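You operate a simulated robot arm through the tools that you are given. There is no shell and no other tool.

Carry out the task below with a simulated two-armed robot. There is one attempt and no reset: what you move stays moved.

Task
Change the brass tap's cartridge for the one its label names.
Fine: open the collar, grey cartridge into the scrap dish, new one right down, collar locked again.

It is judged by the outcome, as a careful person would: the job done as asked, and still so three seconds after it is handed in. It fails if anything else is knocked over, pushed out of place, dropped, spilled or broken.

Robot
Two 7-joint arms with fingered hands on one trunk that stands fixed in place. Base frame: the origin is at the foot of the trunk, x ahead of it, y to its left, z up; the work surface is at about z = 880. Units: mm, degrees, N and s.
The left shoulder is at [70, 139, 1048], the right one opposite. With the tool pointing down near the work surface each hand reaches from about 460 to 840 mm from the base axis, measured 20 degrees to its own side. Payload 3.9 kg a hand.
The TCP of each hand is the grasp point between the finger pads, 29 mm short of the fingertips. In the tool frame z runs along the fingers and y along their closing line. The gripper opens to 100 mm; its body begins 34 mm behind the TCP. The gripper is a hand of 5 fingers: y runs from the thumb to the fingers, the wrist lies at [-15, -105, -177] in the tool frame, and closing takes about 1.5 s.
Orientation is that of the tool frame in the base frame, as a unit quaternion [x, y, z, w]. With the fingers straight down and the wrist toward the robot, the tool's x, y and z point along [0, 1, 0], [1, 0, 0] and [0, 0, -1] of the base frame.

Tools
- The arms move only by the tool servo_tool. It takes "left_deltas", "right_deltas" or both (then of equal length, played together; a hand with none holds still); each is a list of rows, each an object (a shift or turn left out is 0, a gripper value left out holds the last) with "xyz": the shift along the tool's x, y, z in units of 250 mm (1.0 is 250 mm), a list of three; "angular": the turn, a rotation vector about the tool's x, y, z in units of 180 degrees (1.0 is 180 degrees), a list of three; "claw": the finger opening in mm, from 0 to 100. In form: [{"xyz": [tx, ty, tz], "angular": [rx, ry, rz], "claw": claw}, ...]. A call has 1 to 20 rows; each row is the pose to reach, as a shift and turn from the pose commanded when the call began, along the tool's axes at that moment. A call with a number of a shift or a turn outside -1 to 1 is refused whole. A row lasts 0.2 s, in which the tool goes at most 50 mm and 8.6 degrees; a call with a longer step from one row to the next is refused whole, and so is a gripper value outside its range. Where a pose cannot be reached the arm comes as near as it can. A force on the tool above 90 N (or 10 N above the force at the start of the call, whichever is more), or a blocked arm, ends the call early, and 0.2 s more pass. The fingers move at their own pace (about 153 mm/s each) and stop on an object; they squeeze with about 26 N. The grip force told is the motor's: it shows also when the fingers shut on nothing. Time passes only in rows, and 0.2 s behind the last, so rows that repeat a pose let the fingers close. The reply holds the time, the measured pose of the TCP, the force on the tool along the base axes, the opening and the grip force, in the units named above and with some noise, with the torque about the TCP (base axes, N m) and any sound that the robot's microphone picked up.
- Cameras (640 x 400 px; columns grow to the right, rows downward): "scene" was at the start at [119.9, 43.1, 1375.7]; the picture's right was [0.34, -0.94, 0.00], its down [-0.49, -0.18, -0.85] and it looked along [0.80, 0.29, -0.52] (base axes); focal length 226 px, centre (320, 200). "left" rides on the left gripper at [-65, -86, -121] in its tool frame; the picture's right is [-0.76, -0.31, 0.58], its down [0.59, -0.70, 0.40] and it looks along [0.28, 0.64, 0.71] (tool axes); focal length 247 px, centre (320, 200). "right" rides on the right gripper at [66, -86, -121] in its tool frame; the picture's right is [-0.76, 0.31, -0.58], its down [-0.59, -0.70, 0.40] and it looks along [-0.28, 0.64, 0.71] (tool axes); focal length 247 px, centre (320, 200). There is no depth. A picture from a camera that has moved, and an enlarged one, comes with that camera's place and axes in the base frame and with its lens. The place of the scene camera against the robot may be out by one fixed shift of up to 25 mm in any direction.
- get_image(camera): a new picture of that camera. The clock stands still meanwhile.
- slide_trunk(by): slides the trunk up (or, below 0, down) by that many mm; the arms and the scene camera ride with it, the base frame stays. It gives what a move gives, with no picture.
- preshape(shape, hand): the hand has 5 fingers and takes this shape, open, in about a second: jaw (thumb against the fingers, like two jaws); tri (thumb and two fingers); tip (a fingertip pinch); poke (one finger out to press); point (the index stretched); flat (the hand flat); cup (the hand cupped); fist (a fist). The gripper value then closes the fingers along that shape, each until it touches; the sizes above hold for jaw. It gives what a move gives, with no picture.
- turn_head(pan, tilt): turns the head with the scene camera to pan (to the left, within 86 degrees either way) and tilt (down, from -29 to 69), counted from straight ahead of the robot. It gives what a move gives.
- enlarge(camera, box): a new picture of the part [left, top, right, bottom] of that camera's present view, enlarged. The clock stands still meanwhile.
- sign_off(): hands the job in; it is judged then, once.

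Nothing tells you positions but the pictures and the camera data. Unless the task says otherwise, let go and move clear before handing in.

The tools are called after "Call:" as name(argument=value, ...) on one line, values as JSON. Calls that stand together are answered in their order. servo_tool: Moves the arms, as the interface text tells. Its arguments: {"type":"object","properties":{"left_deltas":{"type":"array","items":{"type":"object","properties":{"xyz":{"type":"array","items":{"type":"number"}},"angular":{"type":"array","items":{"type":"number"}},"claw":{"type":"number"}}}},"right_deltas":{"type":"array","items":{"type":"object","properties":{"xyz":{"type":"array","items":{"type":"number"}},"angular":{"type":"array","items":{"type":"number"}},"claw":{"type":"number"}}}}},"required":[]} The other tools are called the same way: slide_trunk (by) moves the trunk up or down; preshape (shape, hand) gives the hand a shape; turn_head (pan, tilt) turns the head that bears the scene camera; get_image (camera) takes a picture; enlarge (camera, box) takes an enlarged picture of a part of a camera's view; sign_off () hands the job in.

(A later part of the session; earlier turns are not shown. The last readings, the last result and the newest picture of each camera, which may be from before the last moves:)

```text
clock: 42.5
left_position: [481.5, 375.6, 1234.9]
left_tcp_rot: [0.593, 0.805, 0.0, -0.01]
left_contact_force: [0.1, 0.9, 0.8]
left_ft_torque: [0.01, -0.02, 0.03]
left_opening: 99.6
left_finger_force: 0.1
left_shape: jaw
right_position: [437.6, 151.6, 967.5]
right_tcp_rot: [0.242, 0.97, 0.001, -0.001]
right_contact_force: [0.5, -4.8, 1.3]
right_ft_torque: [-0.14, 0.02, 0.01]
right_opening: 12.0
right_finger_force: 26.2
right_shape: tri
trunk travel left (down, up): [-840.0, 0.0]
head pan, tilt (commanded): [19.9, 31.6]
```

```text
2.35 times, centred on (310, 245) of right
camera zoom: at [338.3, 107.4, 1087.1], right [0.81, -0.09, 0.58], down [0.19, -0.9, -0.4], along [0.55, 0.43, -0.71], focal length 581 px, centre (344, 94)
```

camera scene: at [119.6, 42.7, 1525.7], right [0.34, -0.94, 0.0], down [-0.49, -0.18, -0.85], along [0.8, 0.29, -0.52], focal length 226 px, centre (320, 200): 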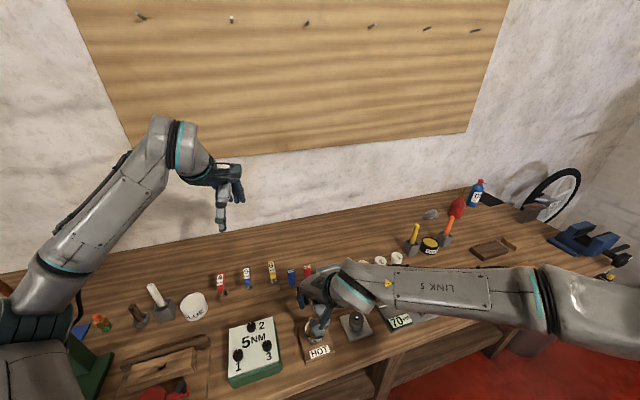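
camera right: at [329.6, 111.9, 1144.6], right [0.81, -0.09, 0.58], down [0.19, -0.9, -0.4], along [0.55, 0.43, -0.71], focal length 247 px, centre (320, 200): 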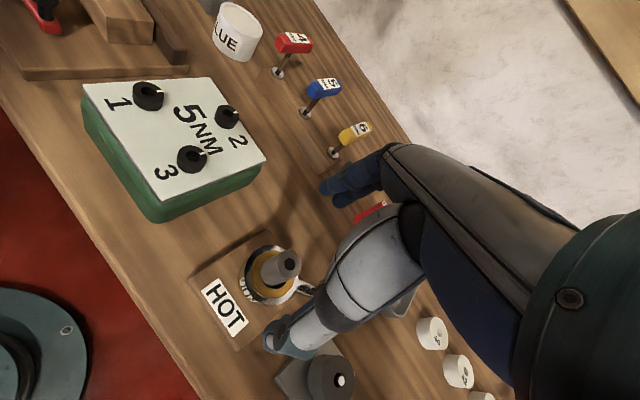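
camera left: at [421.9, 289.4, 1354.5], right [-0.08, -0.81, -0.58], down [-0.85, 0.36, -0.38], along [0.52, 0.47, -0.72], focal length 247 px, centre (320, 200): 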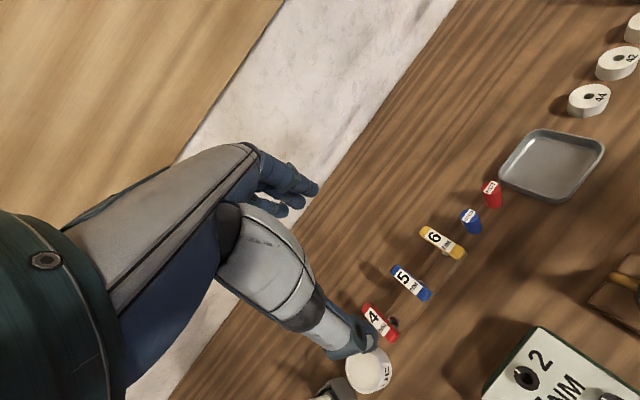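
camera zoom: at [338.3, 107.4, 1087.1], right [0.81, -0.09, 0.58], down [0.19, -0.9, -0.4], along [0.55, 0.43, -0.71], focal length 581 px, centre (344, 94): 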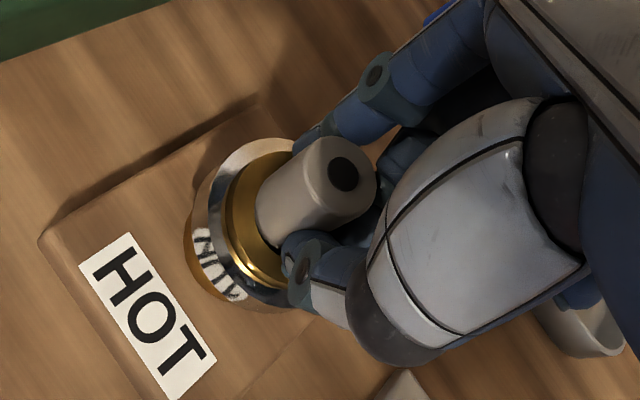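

The cartridge appears held between thumb and index. I lift slowly and check that it follows.

Call:
servo_tool(right_deltas=[{"xyz": [0, 0, -0.015]}, {"xyz": [0, 0, -0.03]}, {"xyz": [0, 0, -0.045]}])

Call:
enlarge(camera="right", box=[220, 160, 400, 330])

```text
clock: 43.4
left_position: [481.2, 377.7, 1234.5]
left_tcp_rot: [0.593, 0.805, -0.001, -0.01]
left_contact_force: [0.5, 0.4, -0.8]
left_ft_torque: [-0.01, -0.01, -0.01]
left_opening: 100.0
left_finger_force: 0.2
left_shape: jaw
right_position: [436.3, 152.4, 979.3]
right_tcp_rot: [0.242, 0.97, 0.0, 0.0]
right_contact_force: [-1.6, -3.0, -1.7]
right_ft_torque: [-0.17, 0.01, -0.01]
right_opening: 11.5
right_finger_force: 26.2
right_shape: tri
trunk travel left (down, up): [-840.0, 0.0]
head pan, tilt (commanded): [19.9, 31.6]
```

```text
2.35 times, centred on (310, 245) of right
camera zoom: at [338.4, 108.3, 1098.6], right [0.81, -0.09, 0.58], down [0.19, -0.9, -0.4], along [0.55, 0.43, -0.71], focal length 581 px, centre (344, 94)
```

zoom: 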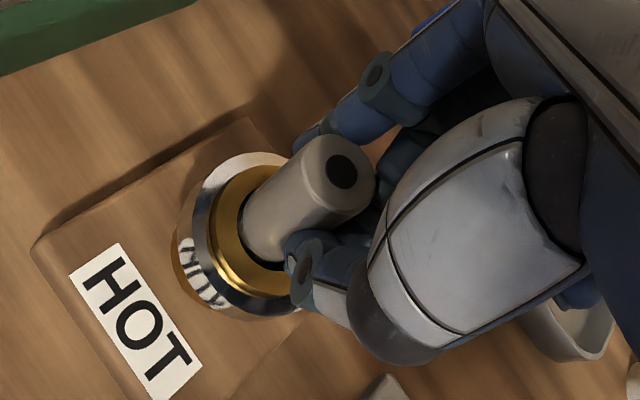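

The cartridge rises with the hand and the force stays low. I lift it right out.

Call:
servo_tool(right_deltas=[{"xyz": [0, 0, -0.04]}, {"xyz": [0, 0, -0.08]}, {"xyz": [0, 0, -0.12]}, {"xyz": [0, 0, -0.16]}, {"xyz": [0, 0, -0.2]}, {"xyz": [0, 0, -0.24]}, {"xyz": [0, 0, -0.28]}, {"xyz": [0, 0, -0.32]}])

Call:
get_image(camera="right")

Call:
enlarge(camera="right", box=[220, 160, 400, 330])

Call:
enlarge(camera="scene", box=[270, 250, 410, 370])

```text
clock: 45.1
left_position: [481.2, 378.2, 1235.0]
left_tcp_rot: [0.593, 0.805, -0.001, -0.011]
left_contact_force: [-0.3, -0.6, 0.7]
left_ft_torque: [0.0, 0.01, -0.01]
left_opening: 99.8
left_finger_force: 0.0
left_shape: jaw
right_position: [437.8, 151.9, 1059.4]
right_tcp_rot: [0.242, 0.97, 0.001, -0.001]
right_contact_force: [0.0, 0.5, -1.0]
right_ft_torque: [0.01, 0.02, 0.01]
right_opening: 11.1
right_finger_force: 26.0
right_shape: tri
trunk travel left (down, up): [-840.0, 0.0]
head pan, tilt (commanded): [19.9, 31.6]
```

```text
taken
camera right: at [339.0, 108.1, 1179.0], right [0.81, -0.09, 0.58], down [0.19, -0.9, -0.4], along [0.55, 0.43, -0.71], focal length 247 px, centre (320, 200)
```

right: 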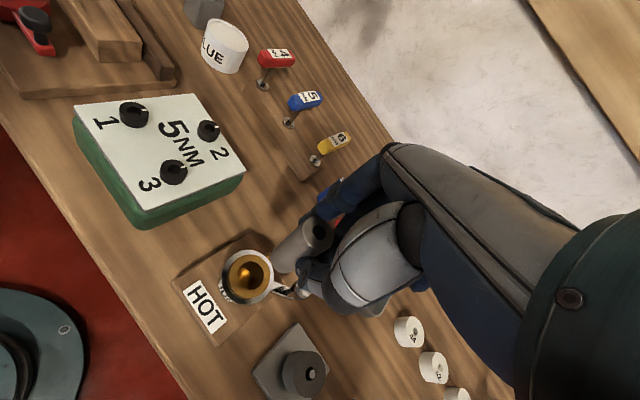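

```text
2.35 times, centred on (310, 245) of right
camera zoom: at [339.0, 108.1, 1179.0], right [0.81, -0.09, 0.58], down [0.19, -0.9, -0.4], along [0.55, 0.43, -0.71], focal length 581 px, centre (344, 94)
```

zoom: 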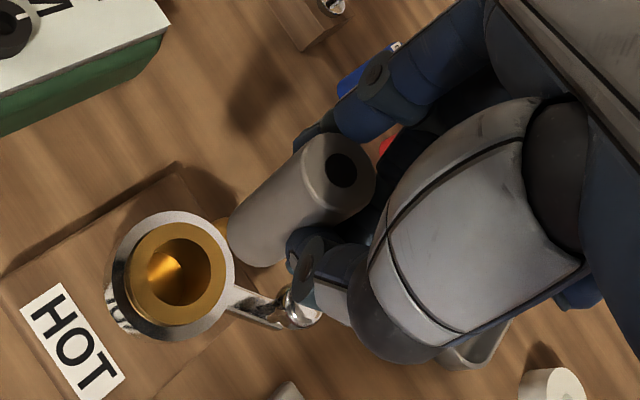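

```text
3.33 times, centred on (340, 310) of scene
camera zoom: at [119.9, 42.9, 1525.7], right [0.34, -0.94, 0.0], down [-0.49, -0.18, -0.85], along [0.8, 0.29, -0.52], focal length 752 px, centre (253, -167)
```

zoom: 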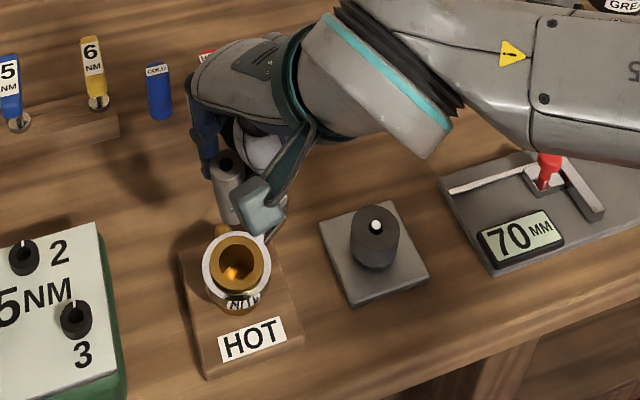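

The grey cartridge is out and held. I carry it over to the dish at (640, 162), keeping it high.

Call:
servo_tool(right_deltas=[{"xyz": [-0.07, 0.042, 0], "angular": [0, 0, 0.017]}, {"xyz": [-0.14, 0.083, 0], "angular": [0, 0, 0.034]}, {"xyz": [-0.21, 0.125, 0], "angular": [0, 0, 0.05]}, {"xyz": [-0.28, 0.167, 0], "angular": [0, 0, 0.067]}, {"xyz": [-0.35, 0.209, 0], "angular": [0, 0, 0.084]}, {"xyz": [-0.42, 0.25, 0], "angular": [0, 0, 0.1]}, {"xyz": [-0.49, 0.292, 0], "angular": [0, 0, 0.117]}, {"xyz": [-0.56, 0.333, 0], "angular": [0, 0, 0.134]}, {"xyz": [-0.63, 0.375, 0], "angular": [0, 0, 0.15]}, {"xyz": [-0.695, 0.414, 0], "angular": [0, 0, 0.167]}])

Call:
get_image(camera="right")

Call:
get_image(camera="scene")

```text
clock: 47.4
left_position: [482.5, 378.4, 1234.0]
left_tcp_rot: [0.593, 0.805, -0.001, -0.011]
left_contact_force: [-1.4, 0.2, 0.1]
left_ft_torque: [-0.01, 0.02, 0.03]
left_opening: 99.8
left_finger_force: 0.0
left_shape: jaw
right_position: [640.8, 161.6, 1059.1]
right_tcp_rot: [0.486, 0.874, 0.001, -0.001]
right_contact_force: [-0.1, 0.9, -1.0]
right_ft_torque: [0.02, 0.01, -0.01]
right_opening: 11.1
right_finger_force: 25.7
right_shape: tri
trunk travel left (down, up): [-840.0, 0.0]
head pan, tilt (commanded): [19.9, 31.6]
```

```text
taken
camera right: at [533.3, 173.6, 1178.5], right [0.66, -0.48, 0.58], down [-0.29, -0.87, -0.4], along [0.69, 0.1, -0.71], focal length 247 px, centre (320, 200)
```

right: 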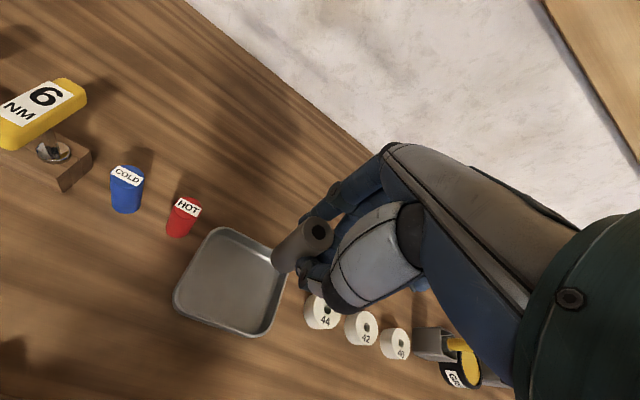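

```text
taken
camera scene: at [120.5, 43.7, 1525.6], right [0.34, -0.94, 0.0], down [-0.49, -0.18, -0.85], along [0.8, 0.29, -0.52], focal length 226 px, centre (320, 200)
```

scene: 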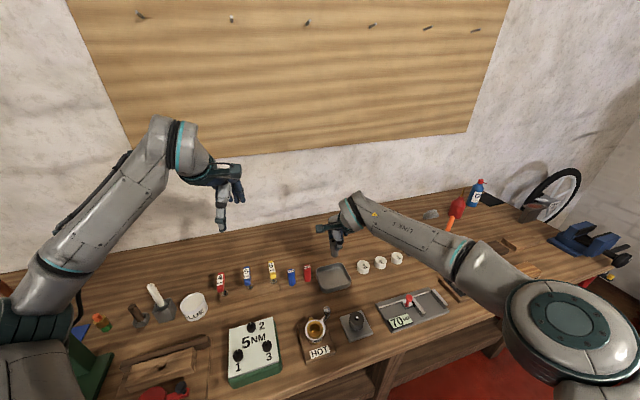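

The cartridge is over the dish, whose centre I now read as about (635, 167). I lower it most of the way, then check.

Call:
servo_tool(right_deltas=[{"xyz": [0.008, -0.004, 0.08]}, {"xyz": [0.012, -0.006, 0.16]}, {"xyz": [0.012, -0.006, 0.24]}, {"xyz": [0.012, -0.006, 0.31]}, {"xyz": [0.012, -0.006, 0.36]}])

Call:
get_image(camera="right")

Call:
enlarge(camera="scene", box=[290, 220, 390, 310])

```text
clock: 48.5
left_position: [481.3, 377.7, 1233.2]
left_tcp_rot: [0.593, 0.805, -0.001, -0.01]
left_contact_force: [-0.1, 0.6, 0.0]
left_ft_torque: [-0.01, 0.01, 0.0]
left_opening: 100.0
left_finger_force: 0.1
left_shape: jaw
right_position: [635.8, 163.0, 967.9]
right_tcp_rot: [0.486, 0.874, 0.0, -0.001]
right_contact_force: [0.0, 0.6, -1.2]
right_ft_torque: [0.02, 0.01, 0.0]
right_opening: 11.1
right_finger_force: 25.5
right_shape: tri
trunk travel left (down, up): [-840.0, 0.0]
head pan, tilt (commanded): [19.9, 31.6]
```

```text
taken
camera right: at [528.9, 174.6, 1087.6], right [0.66, -0.48, 0.58], down [-0.29, -0.87, -0.4], along [0.69, 0.1, -0.71], focal length 247 px, centre (320, 200)
```

right: 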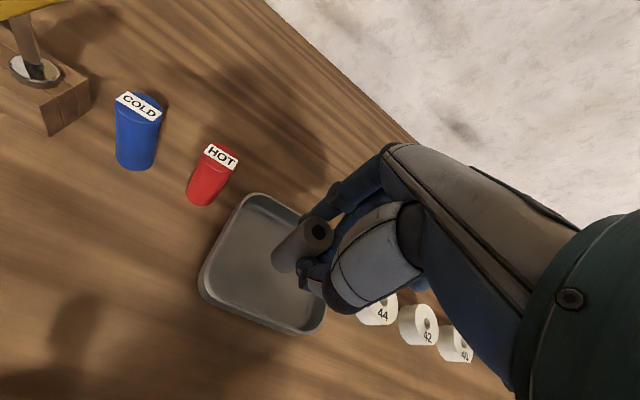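

```text
4.44 times, centred on (340, 265) of scene
camera zoom: at [120.2, 43.1, 1525.6], right [0.34, -0.94, 0.0], down [-0.49, -0.18, -0.85], along [0.8, 0.29, -0.52], focal length 1003 px, centre (231, -89)
```

zoom: 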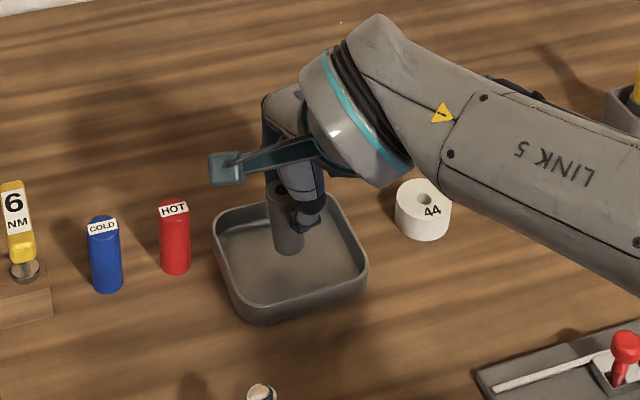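

The cartridge is well within the dish outline. I lower it in small steps until it touches the dish floor.

Call:
servo_tool(right_deltas=[{"xyz": [0, 0, 0.012]}, {"xyz": [0, 0, 0.024]}, {"xyz": [0, 0, 0.036]}])

```text
clock: 49.4
left_position: [479.9, 378.1, 1234.1]
left_tcp_rot: [0.593, 0.805, -0.001, -0.01]
left_contact_force: [-0.2, 0.8, -0.6]
left_ft_torque: [0.0, 0.03, 0.01]
left_opening: 100.1
left_finger_force: 0.0
left_shape: jaw
right_position: [636.3, 162.7, 959.9]
right_tcp_rot: [0.486, 0.874, 0.001, -0.001]
right_contact_force: [0.5, -0.3, -0.2]
right_ft_torque: [-0.04, 0.02, 0.01]
right_opening: 10.7
right_finger_force: 26.0
right_shape: tri
trunk travel left (down, up): [-840.0, 0.0]
head pan, tilt (commanded): [19.9, 31.6]
```

Call:
servo_tool(right_deltas=[{"xyz": [0, 0, 0.01]}, {"xyz": [0, 0, 0.02]}])

Call:
enlarge(camera="scene", box=[290, 220, 390, 310])

```text
clock: 50.0
left_position: [480.9, 377.6, 1233.6]
left_tcp_rot: [0.594, 0.805, -0.001, -0.01]
left_contact_force: [-0.3, -0.1, -0.4]
left_ft_torque: [0.0, -0.04, 0.02]
left_opening: 100.0
left_finger_force: 0.0
left_shape: jaw
right_position: [635.7, 162.4, 954.1]
right_tcp_rot: [0.486, 0.874, 0.0, 0.0]
right_contact_force: [0.2, 0.1, -0.9]
right_ft_torque: [-0.01, 0.0, -0.01]
right_opening: 11.0
right_finger_force: 26.0
right_shape: tri
trunk travel left (down, up): [-840.0, 0.0]
head pan, tilt (commanded): [19.9, 31.6]
```

```text
4.44 times, centred on (340, 265) of scene
camera zoom: at [120.0, 43.1, 1525.6], right [0.34, -0.94, 0.0], down [-0.49, -0.18, -0.85], along [0.8, 0.29, -0.52], focal length 1003 px, centre (231, -89)
```

zoom: 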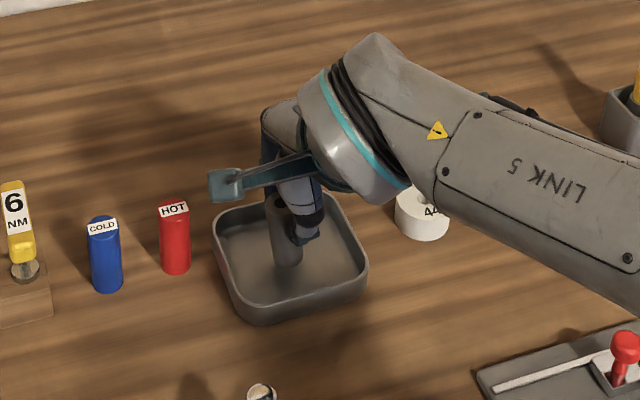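

No contact yet; I continue down a few more millimetres.

Call:
servo_tool(right_deltas=[{"xyz": [0, 0, 0.008]}, {"xyz": [0, 0, 0.016]}])

```text
clock: 50.5
left_position: [482.3, 378.4, 1233.0]
left_tcp_rot: [0.593, 0.805, -0.001, -0.01]
left_contact_force: [0.3, -0.2, -0.4]
left_ft_torque: [0.01, -0.02, 0.02]
left_opening: 100.0
left_finger_force: 0.0
left_shape: jaw
right_position: [635.9, 163.3, 951.0]
right_tcp_rot: [0.485, 0.875, 0.0, -0.001]
right_contact_force: [-1.1, -0.4, -0.4]
right_ft_torque: [0.02, -0.04, 0.0]
right_opening: 11.0
right_finger_force: 25.8
right_shape: tri
trunk travel left (down, up): [-840.0, 0.0]
head pan, tilt (commanded): [19.9, 31.6]
```

Call:
servo_tool(right_deltas=[{"xyz": [0, 0, 0.008]}, {"xyz": [0, 0, 0.016]}])

Call:
enlarge(camera="scene", box=[315, 240, 365, 290])

```text
clock: 51.1
left_position: [480.6, 378.8, 1233.2]
left_tcp_rot: [0.593, 0.805, -0.001, -0.011]
left_contact_force: [-1.3, 0.4, -0.2]
left_ft_torque: [0.01, -0.01, 0.01]
left_opening: 99.8
left_finger_force: 0.1
left_shape: jaw
right_position: [636.5, 163.2, 945.6]
right_tcp_rot: [0.486, 0.874, 0.0, -0.001]
right_contact_force: [0.2, 0.8, 0.7]
right_ft_torque: [-0.03, 0.02, -0.01]
right_opening: 11.1
right_finger_force: 25.8
right_shape: tri
trunk travel left (down, up): [-840.0, 0.0]
head pan, tilt (commanded): [19.9, 31.6]
```

```text
8.00 times, centred on (340, 265) of scene
camera zoom: at [120.0, 43.1, 1525.6], right [0.34, -0.94, 0.0], down [-0.49, -0.18, -0.85], along [0.8, 0.29, -0.52], focal length 1805 px, centre (160, -320)
```

zoom: 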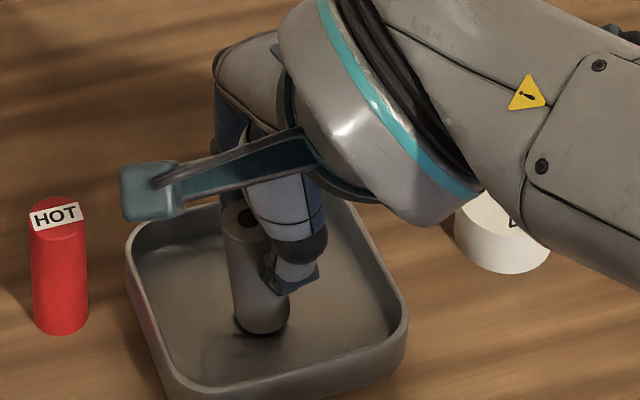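

The cartridge is almost on the floor of the dish. A last 3 mm down, then I open the fingers.

Call:
servo_tool(right_deltas=[{"xyz": [0, 0, 0.006]}, {"xyz": [0, 0, 0.012]}])

```text
clock: 51.8
left_position: [480.2, 377.8, 1235.6]
left_tcp_rot: [0.594, 0.805, -0.001, -0.011]
left_contact_force: [0.6, -0.8, -0.1]
left_ft_torque: [0.0, 0.02, -0.02]
left_opening: 99.9
left_finger_force: 0.0
left_shape: jaw
right_position: [635.9, 162.8, 944.8]
right_tcp_rot: [0.486, 0.874, 0.002, 0.0]
right_contact_force: [1.6, -1.7, 9.6]
right_ft_torque: [0.01, -0.05, 0.0]
right_opening: 11.1
right_finger_force: 26.0
right_shape: tri
trunk travel left (down, up): [-840.0, 0.0]
head pan, tilt (commanded): [19.9, 31.6]
```

The cartridge touches the dish floor (about 10 N). I open the fingers gradually.

Call:
servo_tool(right_deltas=[{"xyz": [0, 0, -0.002], "claw": 16}, {"xyz": [0, 0, -0.002], "claw": 22}, {"xyz": [0, 0, -0.002], "claw": 30}, {"xyz": [0, 0, -0.002], "claw": 40}, {"xyz": [0, 0, -0.002], "claw": 50}, {"xyz": [0, 0, -0.002], "claw": 60}])

Call:
enlarge(camera="scene", box=[315, 240, 365, 290])

Call:
get_image(camera="right")

```text
clock: 53.1
left_position: [481.5, 377.5, 1235.3]
left_tcp_rot: [0.593, 0.805, -0.001, -0.01]
left_contact_force: [-0.2, -0.6, -0.3]
left_ft_torque: [-0.01, -0.02, 0.0]
left_opening: 100.0
left_finger_force: 0.0
left_shape: jaw
right_position: [636.5, 162.3, 943.9]
right_tcp_rot: [0.486, 0.874, 0.001, 0.0]
right_contact_force: [-0.9, -0.6, 0.8]
right_ft_torque: [0.03, -0.03, 0.02]
right_opening: 60.1
right_finger_force: 0.1
right_shape: tri
trunk travel left (down, up): [-840.0, 0.0]
head pan, tilt (commanded): [19.9, 31.6]
```

```text
8.00 times, centred on (340, 265) of scene
camera zoom: at [119.7, 42.9, 1525.7], right [0.34, -0.94, 0.0], down [-0.49, -0.18, -0.85], along [0.8, 0.29, -0.52], focal length 1805 px, centre (160, -320)
```

zoom: 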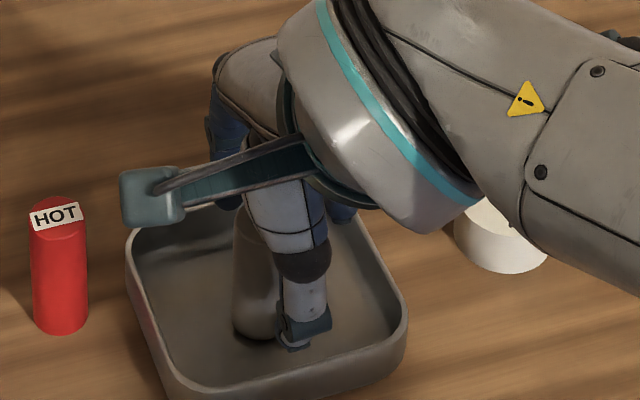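

```text
taken
camera right: at [528.5, 174.6, 1064.0], right [0.66, -0.48, 0.58], down [-0.29, -0.87, -0.4], along [0.69, 0.1, -0.71], focal length 247 px, centre (320, 200)
```

right: 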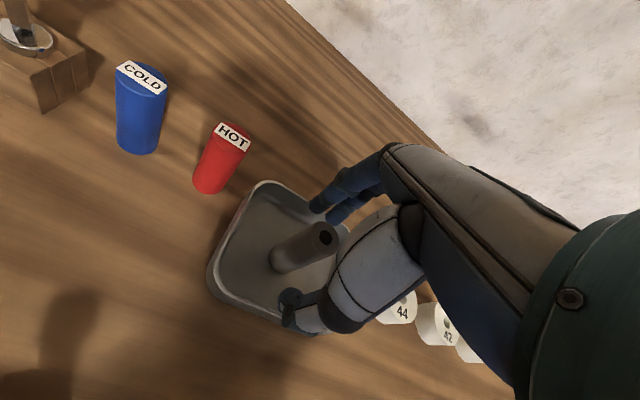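

The grey cartridge stands upright in the dish. I raise the hand straight up and move toward the red HOT cartridge at about (606, 246).

Call:
servo_tool(right_deltas=[{"xyz": [0, 0, -0.05]}, {"xyz": [0, 0, -0.13]}, {"xyz": [0, 0, -0.23]}, {"xyz": [0, 0, -0.34]}, {"xyz": [0, 0, -0.45]}])

Call:
get_image(camera="right")

Call:
get_image(camera="left")

```text
clock: 54.4
left_position: [480.7, 377.7, 1234.7]
left_tcp_rot: [0.593, 0.805, -0.001, -0.01]
left_contact_force: [0.5, -0.8, 0.5]
left_ft_torque: [0.02, 0.01, 0.01]
left_opening: 99.9
left_finger_force: 0.0
left_shape: jaw
right_position: [635.6, 163.1, 1057.2]
right_tcp_rot: [0.486, 0.874, 0.001, -0.001]
right_contact_force: [0.0, 0.5, 0.3]
right_ft_torque: [-0.03, 0.0, -0.01]
right_opening: 59.7
right_finger_force: 0.2
right_shape: tri
trunk travel left (down, up): [-840.0, 0.0]
head pan, tilt (commanded): [19.9, 31.6]
```

```text
taken
camera right: at [528.3, 174.4, 1176.9], right [0.66, -0.48, 0.58], down [-0.29, -0.87, -0.4], along [0.69, 0.1, -0.71], focal length 247 px, centre (320, 200)
```

right: 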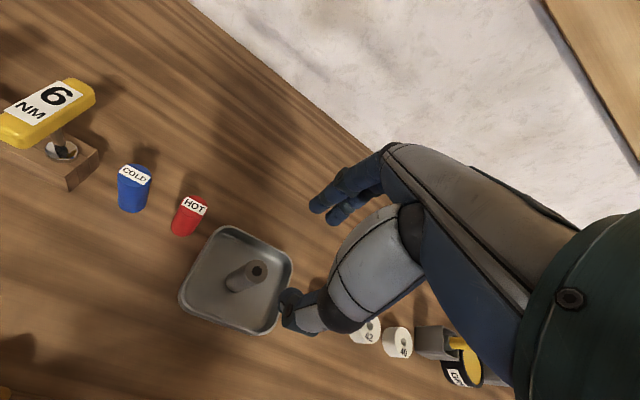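

```text
taken
camera left: at [421.1, 288.2, 1355.1], right [-0.08, -0.81, -0.58], down [-0.85, 0.36, -0.38], along [0.52, 0.47, -0.72], focal length 247 px, centre (320, 200)
```

left: 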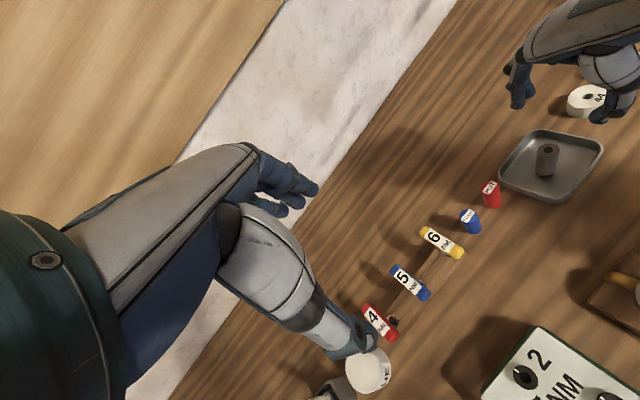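

The dish holds the grey cartridge securely. I move the open hand over the red HOT cartridge.

Call:
servo_tool(right_deltas=[{"xyz": [0.08, 0.018, 0], "claw": 55}, {"xyz": [0.16, 0.037, 0], "claw": 55}, {"xyz": [0.24, 0.056, 0], "claw": 55}, {"xyz": [0.322, 0.0744, 0], "claw": 55}, {"xyz": [0.322, 0.0744, 0], "claw": 55}])

Call:
get_image(camera="right")

Call:
enlarge(camera="right", box=[220, 160, 400, 330])

```text
clock: 55.5
left_position: [481.9, 377.0, 1234.5]
left_tcp_rot: [0.593, 0.805, -0.001, -0.01]
left_contact_force: [0.2, -0.6, -0.1]
left_ft_torque: [0.02, 0.01, 0.01]
left_opening: 100.0
left_finger_force: 0.0
left_shape: jaw
right_position: [609.8, 242.0, 1055.9]
right_tcp_rot: [0.486, 0.874, 0.0, -0.001]
right_contact_force: [-0.4, 0.2, 0.5]
right_ft_torque: [0.08, 0.0, 0.0]
right_opening: 55.3
right_finger_force: 0.1
right_shape: tri
trunk travel left (down, up): [-840.0, 0.0]
head pan, tilt (commanded): [19.9, 31.6]
```

```text
taken
camera right: at [502.4, 252.8, 1176.9], right [0.66, -0.48, 0.58], down [-0.29, -0.87, -0.4], along [0.69, 0.1, -0.71], focal length 247 px, centre (320, 200)
```

right: 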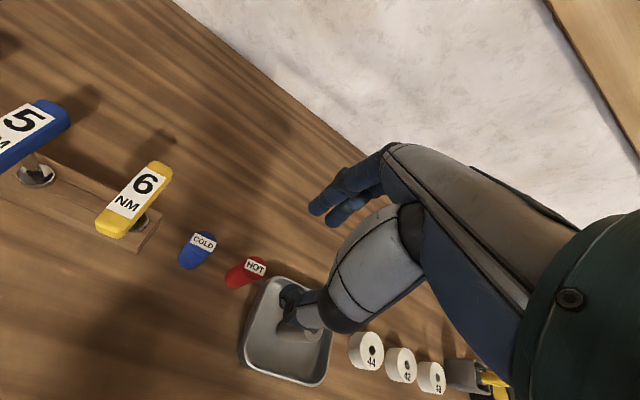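

```text
2.35 times, centred on (310, 245) of right
camera zoom: at [502.4, 252.8, 1176.9], right [0.66, -0.48, 0.58], down [-0.29, -0.87, -0.4], along [0.69, 0.1, -0.71], focal length 581 px, centre (344, 94)
```

zoom: 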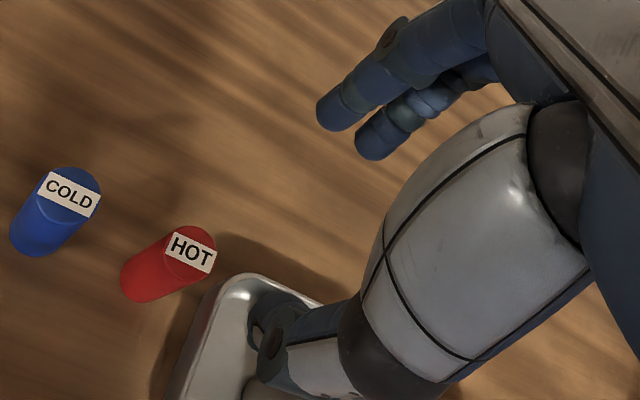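

The red cartridge measures (610, 250) with top z≈940. I adjust and lower to just above it to confirm.

Call:
servo_tool(right_deltas=[{"xyz": [0.004, 0.0165, 0.07]}, {"xyz": [0.004, 0.0165, 0.15]}, {"xyz": [0.004, 0.0165, 0.23]}, {"xyz": [0.004, 0.0165, 0.23]}])

Call:
enlarge(camera="right", box=[220, 160, 400, 330])

```text
clock: 56.5
left_position: [480.9, 378.0, 1235.1]
left_tcp_rot: [0.594, 0.805, -0.001, -0.01]
left_contact_force: [-0.4, -0.2, 0.1]
left_ft_torque: [0.02, -0.01, 0.0]
left_opening: 99.9
left_finger_force: 0.1
left_shape: jaw
right_position: [613.0, 244.2, 999.7]
right_tcp_rot: [0.485, 0.874, 0.0, 0.0]
right_contact_force: [0.1, -1.0, -1.0]
right_ft_torque: [-0.02, 0.0, -0.01]
right_opening: 55.3
right_finger_force: 0.0
right_shape: tri
trunk travel left (down, up): [-840.0, 0.0]
head pan, tilt (commanded): [19.9, 31.6]
```

```text
2.35 times, centred on (310, 245) of right
camera zoom: at [504.9, 256.2, 1119.3], right [0.66, -0.48, 0.58], down [-0.29, -0.87, -0.4], along [0.69, 0.1, -0.71], focal length 581 px, centre (344, 94)
```

zoom: 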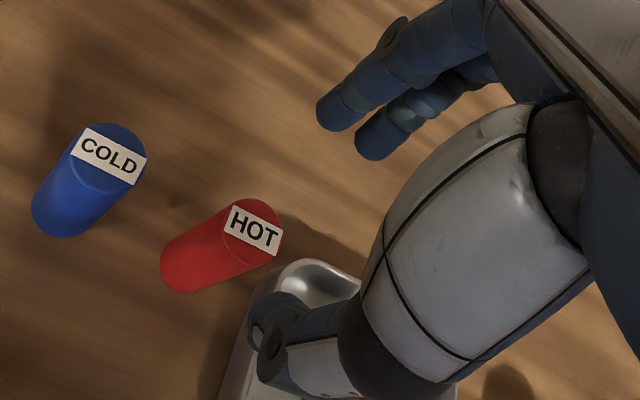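

It lines up well. I lower to z≈943 around the red cartridge and look before closing.

Call:
servo_tool(right_deltas=[{"xyz": [0, 0, 0.07]}, {"xyz": [0, 0, 0.14]}, {"xyz": [0, 0, 0.2]}, {"xyz": [0, 0, 0.227]}])

Call:
enlarge(camera="right", box=[220, 160, 400, 330])

Call:
enlarge(camera="scene", box=[280, 230, 360, 300])

```text
clock: 57.5
left_position: [481.7, 377.4, 1233.4]
left_tcp_rot: [0.594, 0.805, -0.001, -0.011]
left_contact_force: [-0.9, 0.0, -0.3]
left_ft_torque: [0.02, 0.03, -0.01]
left_opening: 100.0
left_finger_force: 0.0
left_shape: jaw
right_position: [612.2, 245.4, 942.0]
right_tcp_rot: [0.486, 0.874, 0.0, -0.001]
right_contact_force: [0.5, -0.2, 0.5]
right_ft_torque: [0.03, -0.01, 0.02]
right_opening: 55.1
right_finger_force: 0.1
right_shape: tri
trunk travel left (down, up): [-840.0, 0.0]
head pan, tilt (commanded): [19.9, 31.6]
```

```text
2.35 times, centred on (310, 245) of right
camera zoom: at [504.8, 256.1, 1062.0], right [0.66, -0.48, 0.58], down [-0.29, -0.87, -0.4], along [0.69, 0.1, -0.71], focal length 581 px, centre (344, 94)
```

zoom: 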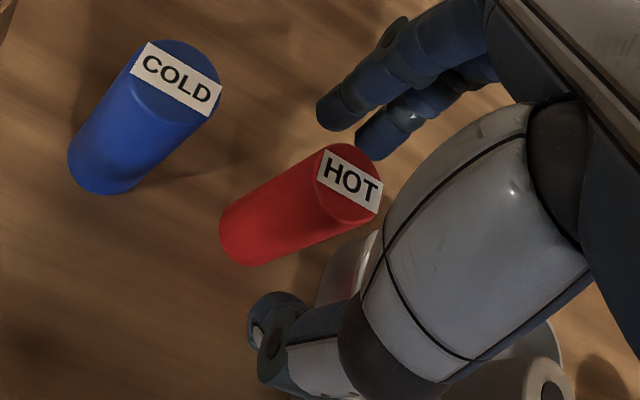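

```text
5.71 times, centred on (320, 265) of scene
camera zoom: at [120.1, 43.2, 1525.6], right [0.34, -0.94, 0.0], down [-0.49, -0.18, -0.85], along [0.8, 0.29, -0.52], focal length 1289 px, centre (320, -171)
```

zoom: 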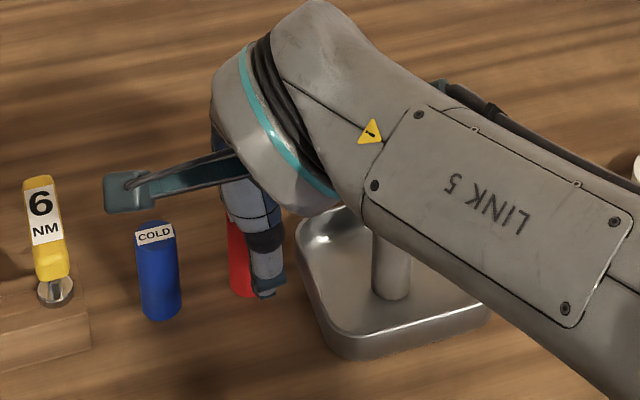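

The view matches the one before the successful grey grasp. I close on the red cartridge.

Call:
servo_tool(right_deltas=[{"claw": 40}, {"claw": 30}, {"claw": 20}, {"claw": 10}, {"claw": 5}, {"claw": 5}, {"claw": 5}])

Call:
enlarge(camera="right", box=[220, 160, 400, 330])

```text
clock: 59.1
left_position: [481.4, 377.0, 1234.5]
left_tcp_rot: [0.593, 0.805, 0.0, -0.011]
left_contact_force: [0.2, 0.8, -0.2]
left_ft_torque: [0.0, 0.01, 0.02]
left_opening: 100.0
left_finger_force: 0.1
left_shape: jaw
right_position: [612.0, 245.6, 942.3]
right_tcp_rot: [0.485, 0.874, 0.001, -0.001]
right_contact_force: [-0.3, 0.4, 0.0]
right_ft_torque: [-0.01, -0.01, 0.01]
right_opening: 13.7
right_finger_force: 26.5
right_shape: tri
trunk travel left (down, up): [-840.0, 0.0]
head pan, tilt (commanded): [19.9, 31.6]
```

```text
2.35 times, centred on (310, 245) of right
camera zoom: at [504.8, 256.1, 1062.4], right [0.66, -0.48, 0.58], down [-0.29, -0.87, -0.4], along [0.69, 0.1, -0.71], focal length 581 px, centre (344, 94)
```

zoom: 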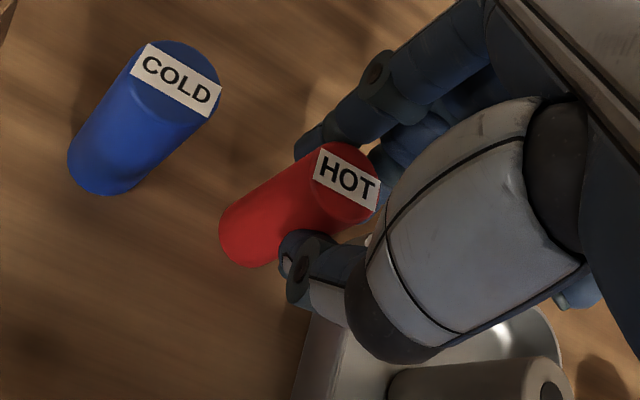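

The red cartridge is gripped and upright. I lift it straight up.

Call:
servo_tool(right_deltas=[{"xyz": [0, 0, -0.02]}, {"xyz": [0, 0, -0.06]}, {"xyz": [0, 0, -0.12]}, {"xyz": [0, 0, -0.19]}, {"xyz": [0, 0, -0.27]}, {"xyz": [0, 0, -0.35]}, {"xyz": [0, 0, -0.43]}, {"xyz": [0, 0, -0.48]}])

Call:
get_image(camera="right")

Call:
enlarge(camera="right", box=[220, 160, 400, 330])

Call:
get_image(camera="scene")

```text
clock: 61.0
left_position: [481.7, 378.5, 1234.3]
left_tcp_rot: [0.593, 0.805, -0.001, -0.01]
left_contact_force: [-0.5, 0.3, 1.0]
left_ft_torque: [0.01, 0.01, 0.0]
left_opening: 99.8
left_finger_force: 0.0
left_shape: jaw
right_position: [612.3, 243.1, 1062.4]
right_tcp_rot: [0.485, 0.874, 0.001, -0.001]
right_contact_force: [0.0, -0.1, -0.5]
right_ft_torque: [-0.01, 0.02, 0.01]
right_opening: 13.6
right_finger_force: 26.3
right_shape: tri
trunk travel left (down, up): [-840.0, 0.0]
head pan, tilt (commanded): [19.9, 31.6]
```

```text
taken
camera right: at [504.7, 255.7, 1182.7], right [0.66, -0.48, 0.58], down [-0.29, -0.87, -0.4], along [0.69, 0.1, -0.71], focal length 247 px, centre (320, 200)
```

right: 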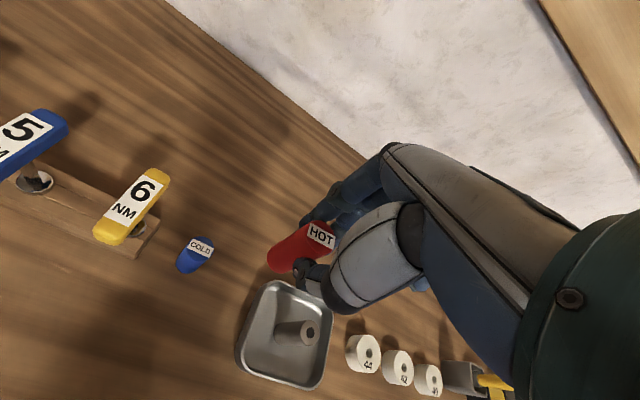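

```text
2.35 times, centred on (310, 245) of right
camera zoom: at [504.7, 255.7, 1182.7], right [0.66, -0.48, 0.58], down [-0.29, -0.87, -0.4], along [0.69, 0.1, -0.71], focal length 581 px, centre (344, 94)
```

zoom: 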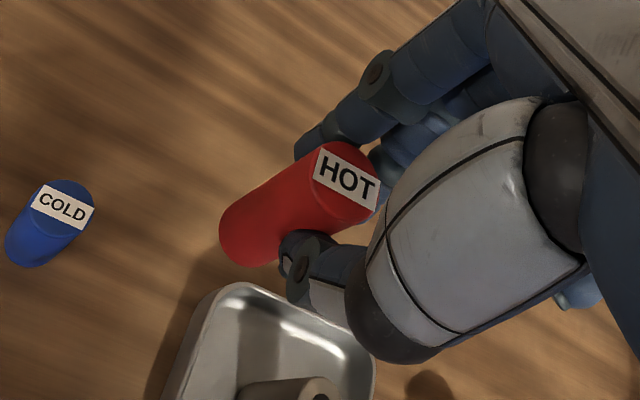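

```text
taken
camera scene: at [119.8, 43.0, 1525.6], right [0.34, -0.94, 0.0], down [-0.49, -0.18, -0.85], along [0.8, 0.29, -0.52], focal length 226 px, centre (320, 200)
```

scene: 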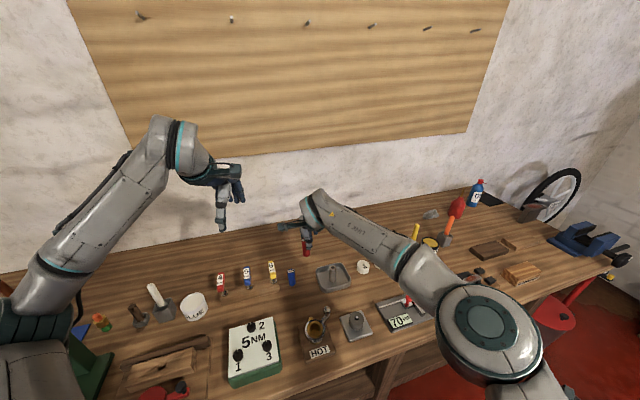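

The red cartridge is held firmly and hangs straight. I carry it back over the tap, turning the hand back to 62°.

Call:
servo_tool(right_deltas=[{"xyz": [0.005, -0.078, 0], "angular": [0, 0, -0.017]}, {"xyz": [0.01, -0.157, 0], "angular": [0, 0, -0.034]}, {"xyz": [0.014, -0.235, 0], "angular": [0, 0, -0.05]}, {"xyz": [0.019, -0.313, 0], "angular": [0, 0, -0.067]}, {"xyz": [0.024, -0.392, 0], "angular": [0, 0, -0.084]}, {"xyz": [0.029, -0.47, 0], "angular": [0, 0, -0.1]}, {"xyz": [0.034, -0.549, 0], "angular": [0, 0, -0.117]}, {"xyz": [0.038, -0.627, 0], "angular": [0, 0, -0.134]}, {"xyz": [0.043, -0.705, 0], "angular": [0, 0, -0.15]}, {"xyz": [0.048, -0.7836, 0], "angular": [0, 0, -0.167]}, {"xyz": [0.048, -0.7836, 0], "angular": [0, 0, -0.167]}])

Call:
get_image(camera="right")

Call:
enlarge(camera="right", box=[220, 160, 400, 330])

Call:
enlarge(camera="scene", box=[280, 280, 360, 350])

```text
clock: 63.4
left_position: [481.2, 379.1, 1234.1]
left_tcp_rot: [0.593, 0.805, -0.002, -0.01]
left_contact_force: [0.4, 0.4, -0.3]
left_ft_torque: [0.01, 0.0, -0.04]
left_opening: 100.0
left_finger_force: 0.1
left_shape: jaw
right_position: [440.7, 151.5, 1063.4]
right_tcp_rot: [0.242, 0.97, 0.0, 0.0]
right_contact_force: [0.1, -0.4, -0.6]
right_ft_torque: [-0.01, 0.05, -0.01]
right_opening: 13.4
right_finger_force: 26.2
right_shape: tri
trunk travel left (down, up): [-840.0, 0.0]
head pan, tilt (commanded): [19.9, 31.6]
```

```text
taken
camera right: at [341.9, 107.5, 1182.6], right [0.81, -0.09, 0.58], down [0.19, -0.9, -0.4], along [0.55, 0.43, -0.71], focal length 247 px, centre (320, 200)
```

right: 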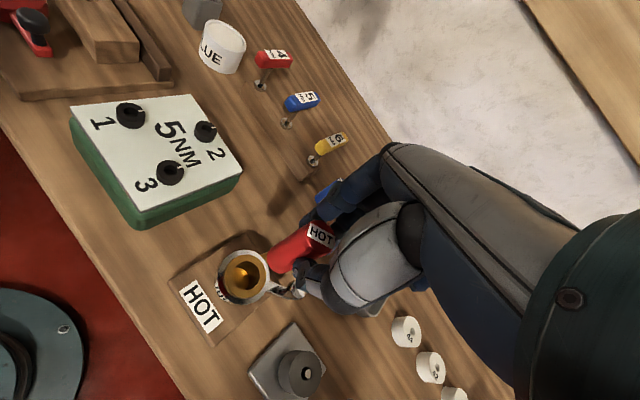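

```text
2.35 times, centred on (310, 245) of right
camera zoom: at [341.9, 107.5, 1182.6], right [0.81, -0.09, 0.58], down [0.19, -0.9, -0.4], along [0.55, 0.43, -0.71], focal length 581 px, centre (344, 94)
```

zoom: 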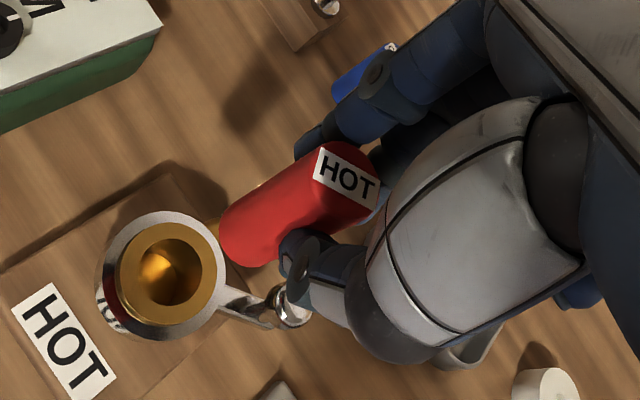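

```text
5.71 times, centred on (320, 315) of scene
camera zoom: at [120.2, 43.5, 1525.6], right [0.34, -0.94, 0.0], down [-0.49, -0.18, -0.85], along [0.8, 0.29, -0.52], focal length 1289 px, centre (320, -457)
```

zoom: 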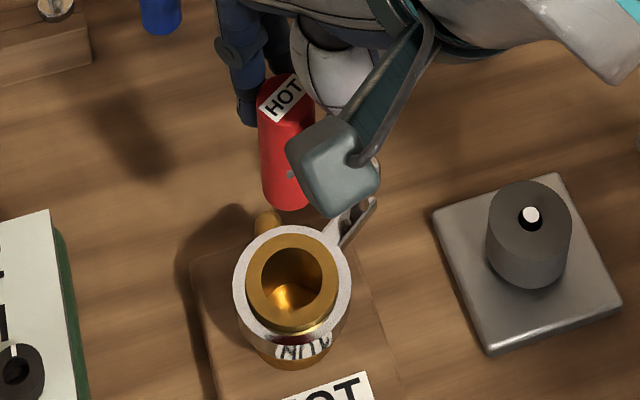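

The tap bore is clear and the cartridge hangs above it. I lower to just above the bore and check alignment from both cameras.

Call:
servo_tool(right_deltas=[{"xyz": [0.001, -0.004, 0.08]}, {"xyz": [0.0016, -0.009, 0.16]}, {"xyz": [0.0016, -0.009, 0.22]}, {"xyz": [0.0016, -0.009, 0.22]}])

Call:
enlarge(camera="right", box=[220, 160, 400, 330])

Call:
enlarge(camera="scene", box=[290, 300, 350, 350])

```text
clock: 64.3
left_position: [481.0, 378.9, 1234.4]
left_tcp_rot: [0.593, 0.805, -0.001, -0.011]
left_contact_force: [0.9, 0.7, 0.3]
left_ft_torque: [0.02, -0.03, -0.02]
left_opening: 99.9
left_finger_force: 0.1
left_shape: jaw
right_position: [438.2, 149.2, 1008.3]
right_tcp_rot: [0.242, 0.97, 0.0, -0.001]
right_contact_force: [0.0, 0.5, -0.8]
right_ft_torque: [-0.01, 0.02, 0.05]
right_opening: 13.6
right_finger_force: 25.8
right_shape: tri
trunk travel left (down, up): [-840.0, 0.0]
head pan, tilt (commanded): [19.9, 31.6]
```

```text
2.35 times, centred on (310, 245) of right
camera zoom: at [340.6, 105.8, 1127.5], right [0.81, -0.09, 0.58], down [0.19, -0.9, -0.4], along [0.55, 0.43, -0.71], focal length 581 px, centre (344, 94)
```

zoom: 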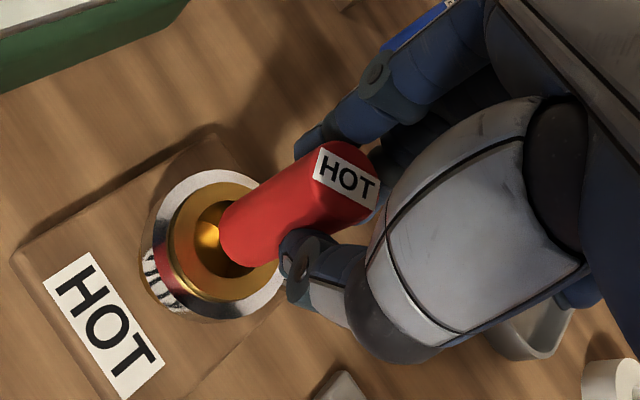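

```text
8.00 times, centred on (320, 325) of scene
camera zoom: at [119.9, 43.0, 1525.7], right [0.34, -0.94, 0.0], down [-0.49, -0.18, -0.85], along [0.8, 0.29, -0.52], focal length 1805 px, centre (320, -800)
```

zoom: 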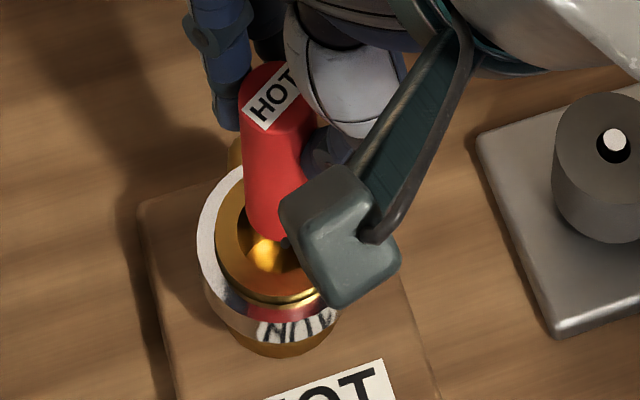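

The cartridge's foot lines up with the bore in both views. I lower slowly into the bore, watching forces.

Call:
servo_tool(right_deltas=[{"xyz": [0, 0, 0.02]}, {"xyz": [0, 0, 0.04]}, {"xyz": [0, 0, 0.06]}, {"xyz": [0, 0, 0.08]}])

Call:
enlarge(camera="right", box=[220, 160, 400, 330])

Call:
enlarge(camera="scene", box=[290, 300, 350, 350])

```text
clock: 65.3
left_position: [475.8, 376.6, 1238.0]
left_tcp_rot: [0.594, 0.805, 0.002, -0.009]
left_contact_force: [0.5, 0.3, -0.1]
left_ft_torque: [0.02, 0.0, -0.01]
left_opening: 100.1
left_finger_force: 0.1
left_shape: jaw
right_position: [432.8, 149.8, 993.3]
right_tcp_rot: [0.241, 0.971, 0.003, 0.0]
right_contact_force: [-10.9, -3.1, 26.4]
right_ft_torque: [-0.1, 0.33, -0.03]
right_opening: 15.1
right_finger_force: 26.2
right_shape: tri
trunk travel left (down, up): [-840.0, 0.0]
head pan, tilt (commanded): [19.9, 31.6]
```

```text
2.35 times, centred on (310, 245) of right
camera zoom: at [334.7, 105.3, 1111.1], right [0.81, -0.09, 0.58], down [0.19, -0.89, -0.4], along [0.55, 0.44, -0.71], focal length 581 px, centre (344, 94)
```

zoom: 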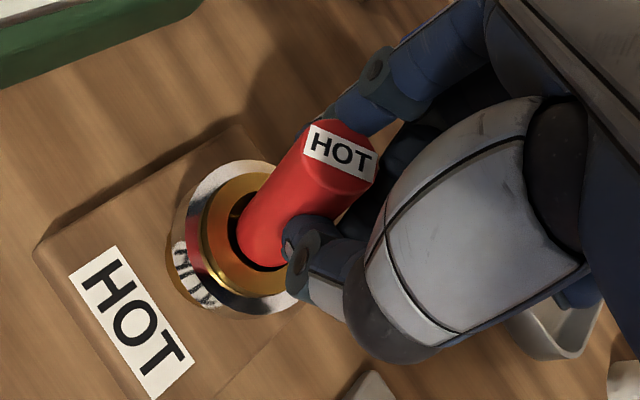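

```text
8.00 times, centred on (320, 325) of scene
camera zoom: at [113.3, 41.0, 1526.7], right [0.34, -0.94, 0.0], down [-0.49, -0.18, -0.85], along [0.8, 0.29, -0.52], focal length 1805 px, centre (320, -800)
```

zoom: 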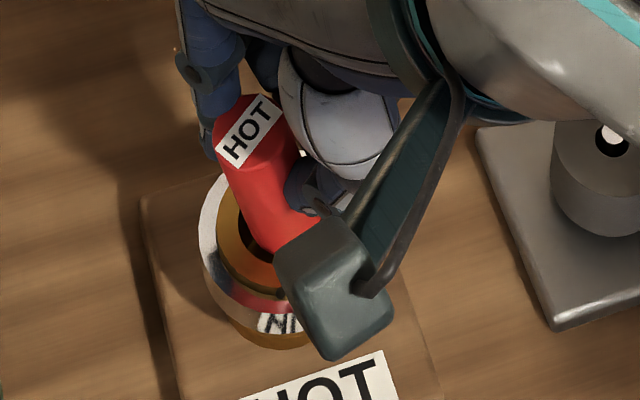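

The cartridge foot caught the rim on the far (+x) side and tilted a little; force 26 N. I back up at once to 1010 and re-check.

Call:
servo_tool(right_deltas=[{"xyz": [0, 0, -0.03]}, {"xyz": [0, 0, -0.06]}, {"xyz": [0, 0, -0.09]}, {"xyz": [0, 0, -0.09]}])

Call:
enlarge(camera="right", box=[220, 160, 400, 330])

Call:
enlarge(camera="scene", box=[290, 300, 350, 350])

```text
clock: 66.3
left_position: [482.1, 377.5, 1235.6]
left_tcp_rot: [0.594, 0.805, -0.001, -0.01]
left_contact_force: [0.2, 0.5, 0.7]
left_ft_torque: [0.0, 0.01, 0.01]
left_opening: 99.7
left_finger_force: 0.0
left_shape: jaw
right_position: [439.9, 150.5, 1010.6]
right_tcp_rot: [0.243, 0.97, 0.0, -0.001]
right_contact_force: [0.5, -0.2, 0.6]
right_ft_torque: [-0.01, 0.01, 0.03]
right_opening: 12.7
right_finger_force: 25.9
right_shape: tri
trunk travel left (down, up): [-840.0, 0.0]
head pan, tilt (commanded): [19.9, 31.6]
```

```text
2.35 times, centred on (310, 245) of right
camera zoom: at [341.0, 106.0, 1130.0], right [0.81, -0.09, 0.58], down [0.19, -0.9, -0.4], along [0.55, 0.43, -0.71], focal length 581 px, centre (344, 94)
```

zoom: 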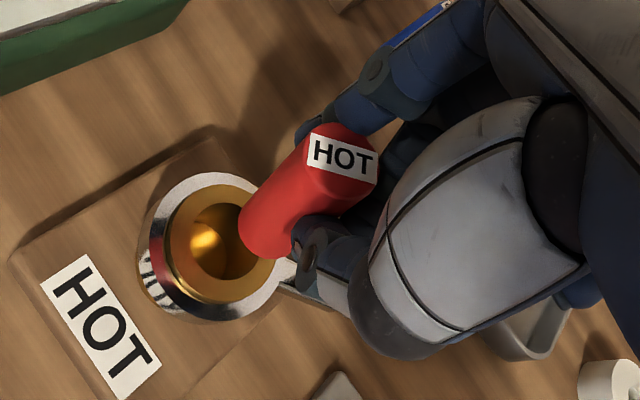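

```text
8.00 times, centred on (320, 325) of scene
camera zoom: at [120.5, 42.9, 1525.6], right [0.34, -0.94, 0.0], down [-0.49, -0.18, -0.85], along [0.8, 0.29, -0.52], focal length 1805 px, centre (320, -800)
```

zoom: 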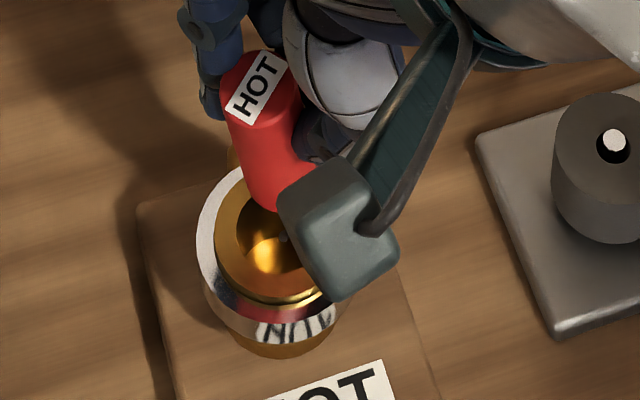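

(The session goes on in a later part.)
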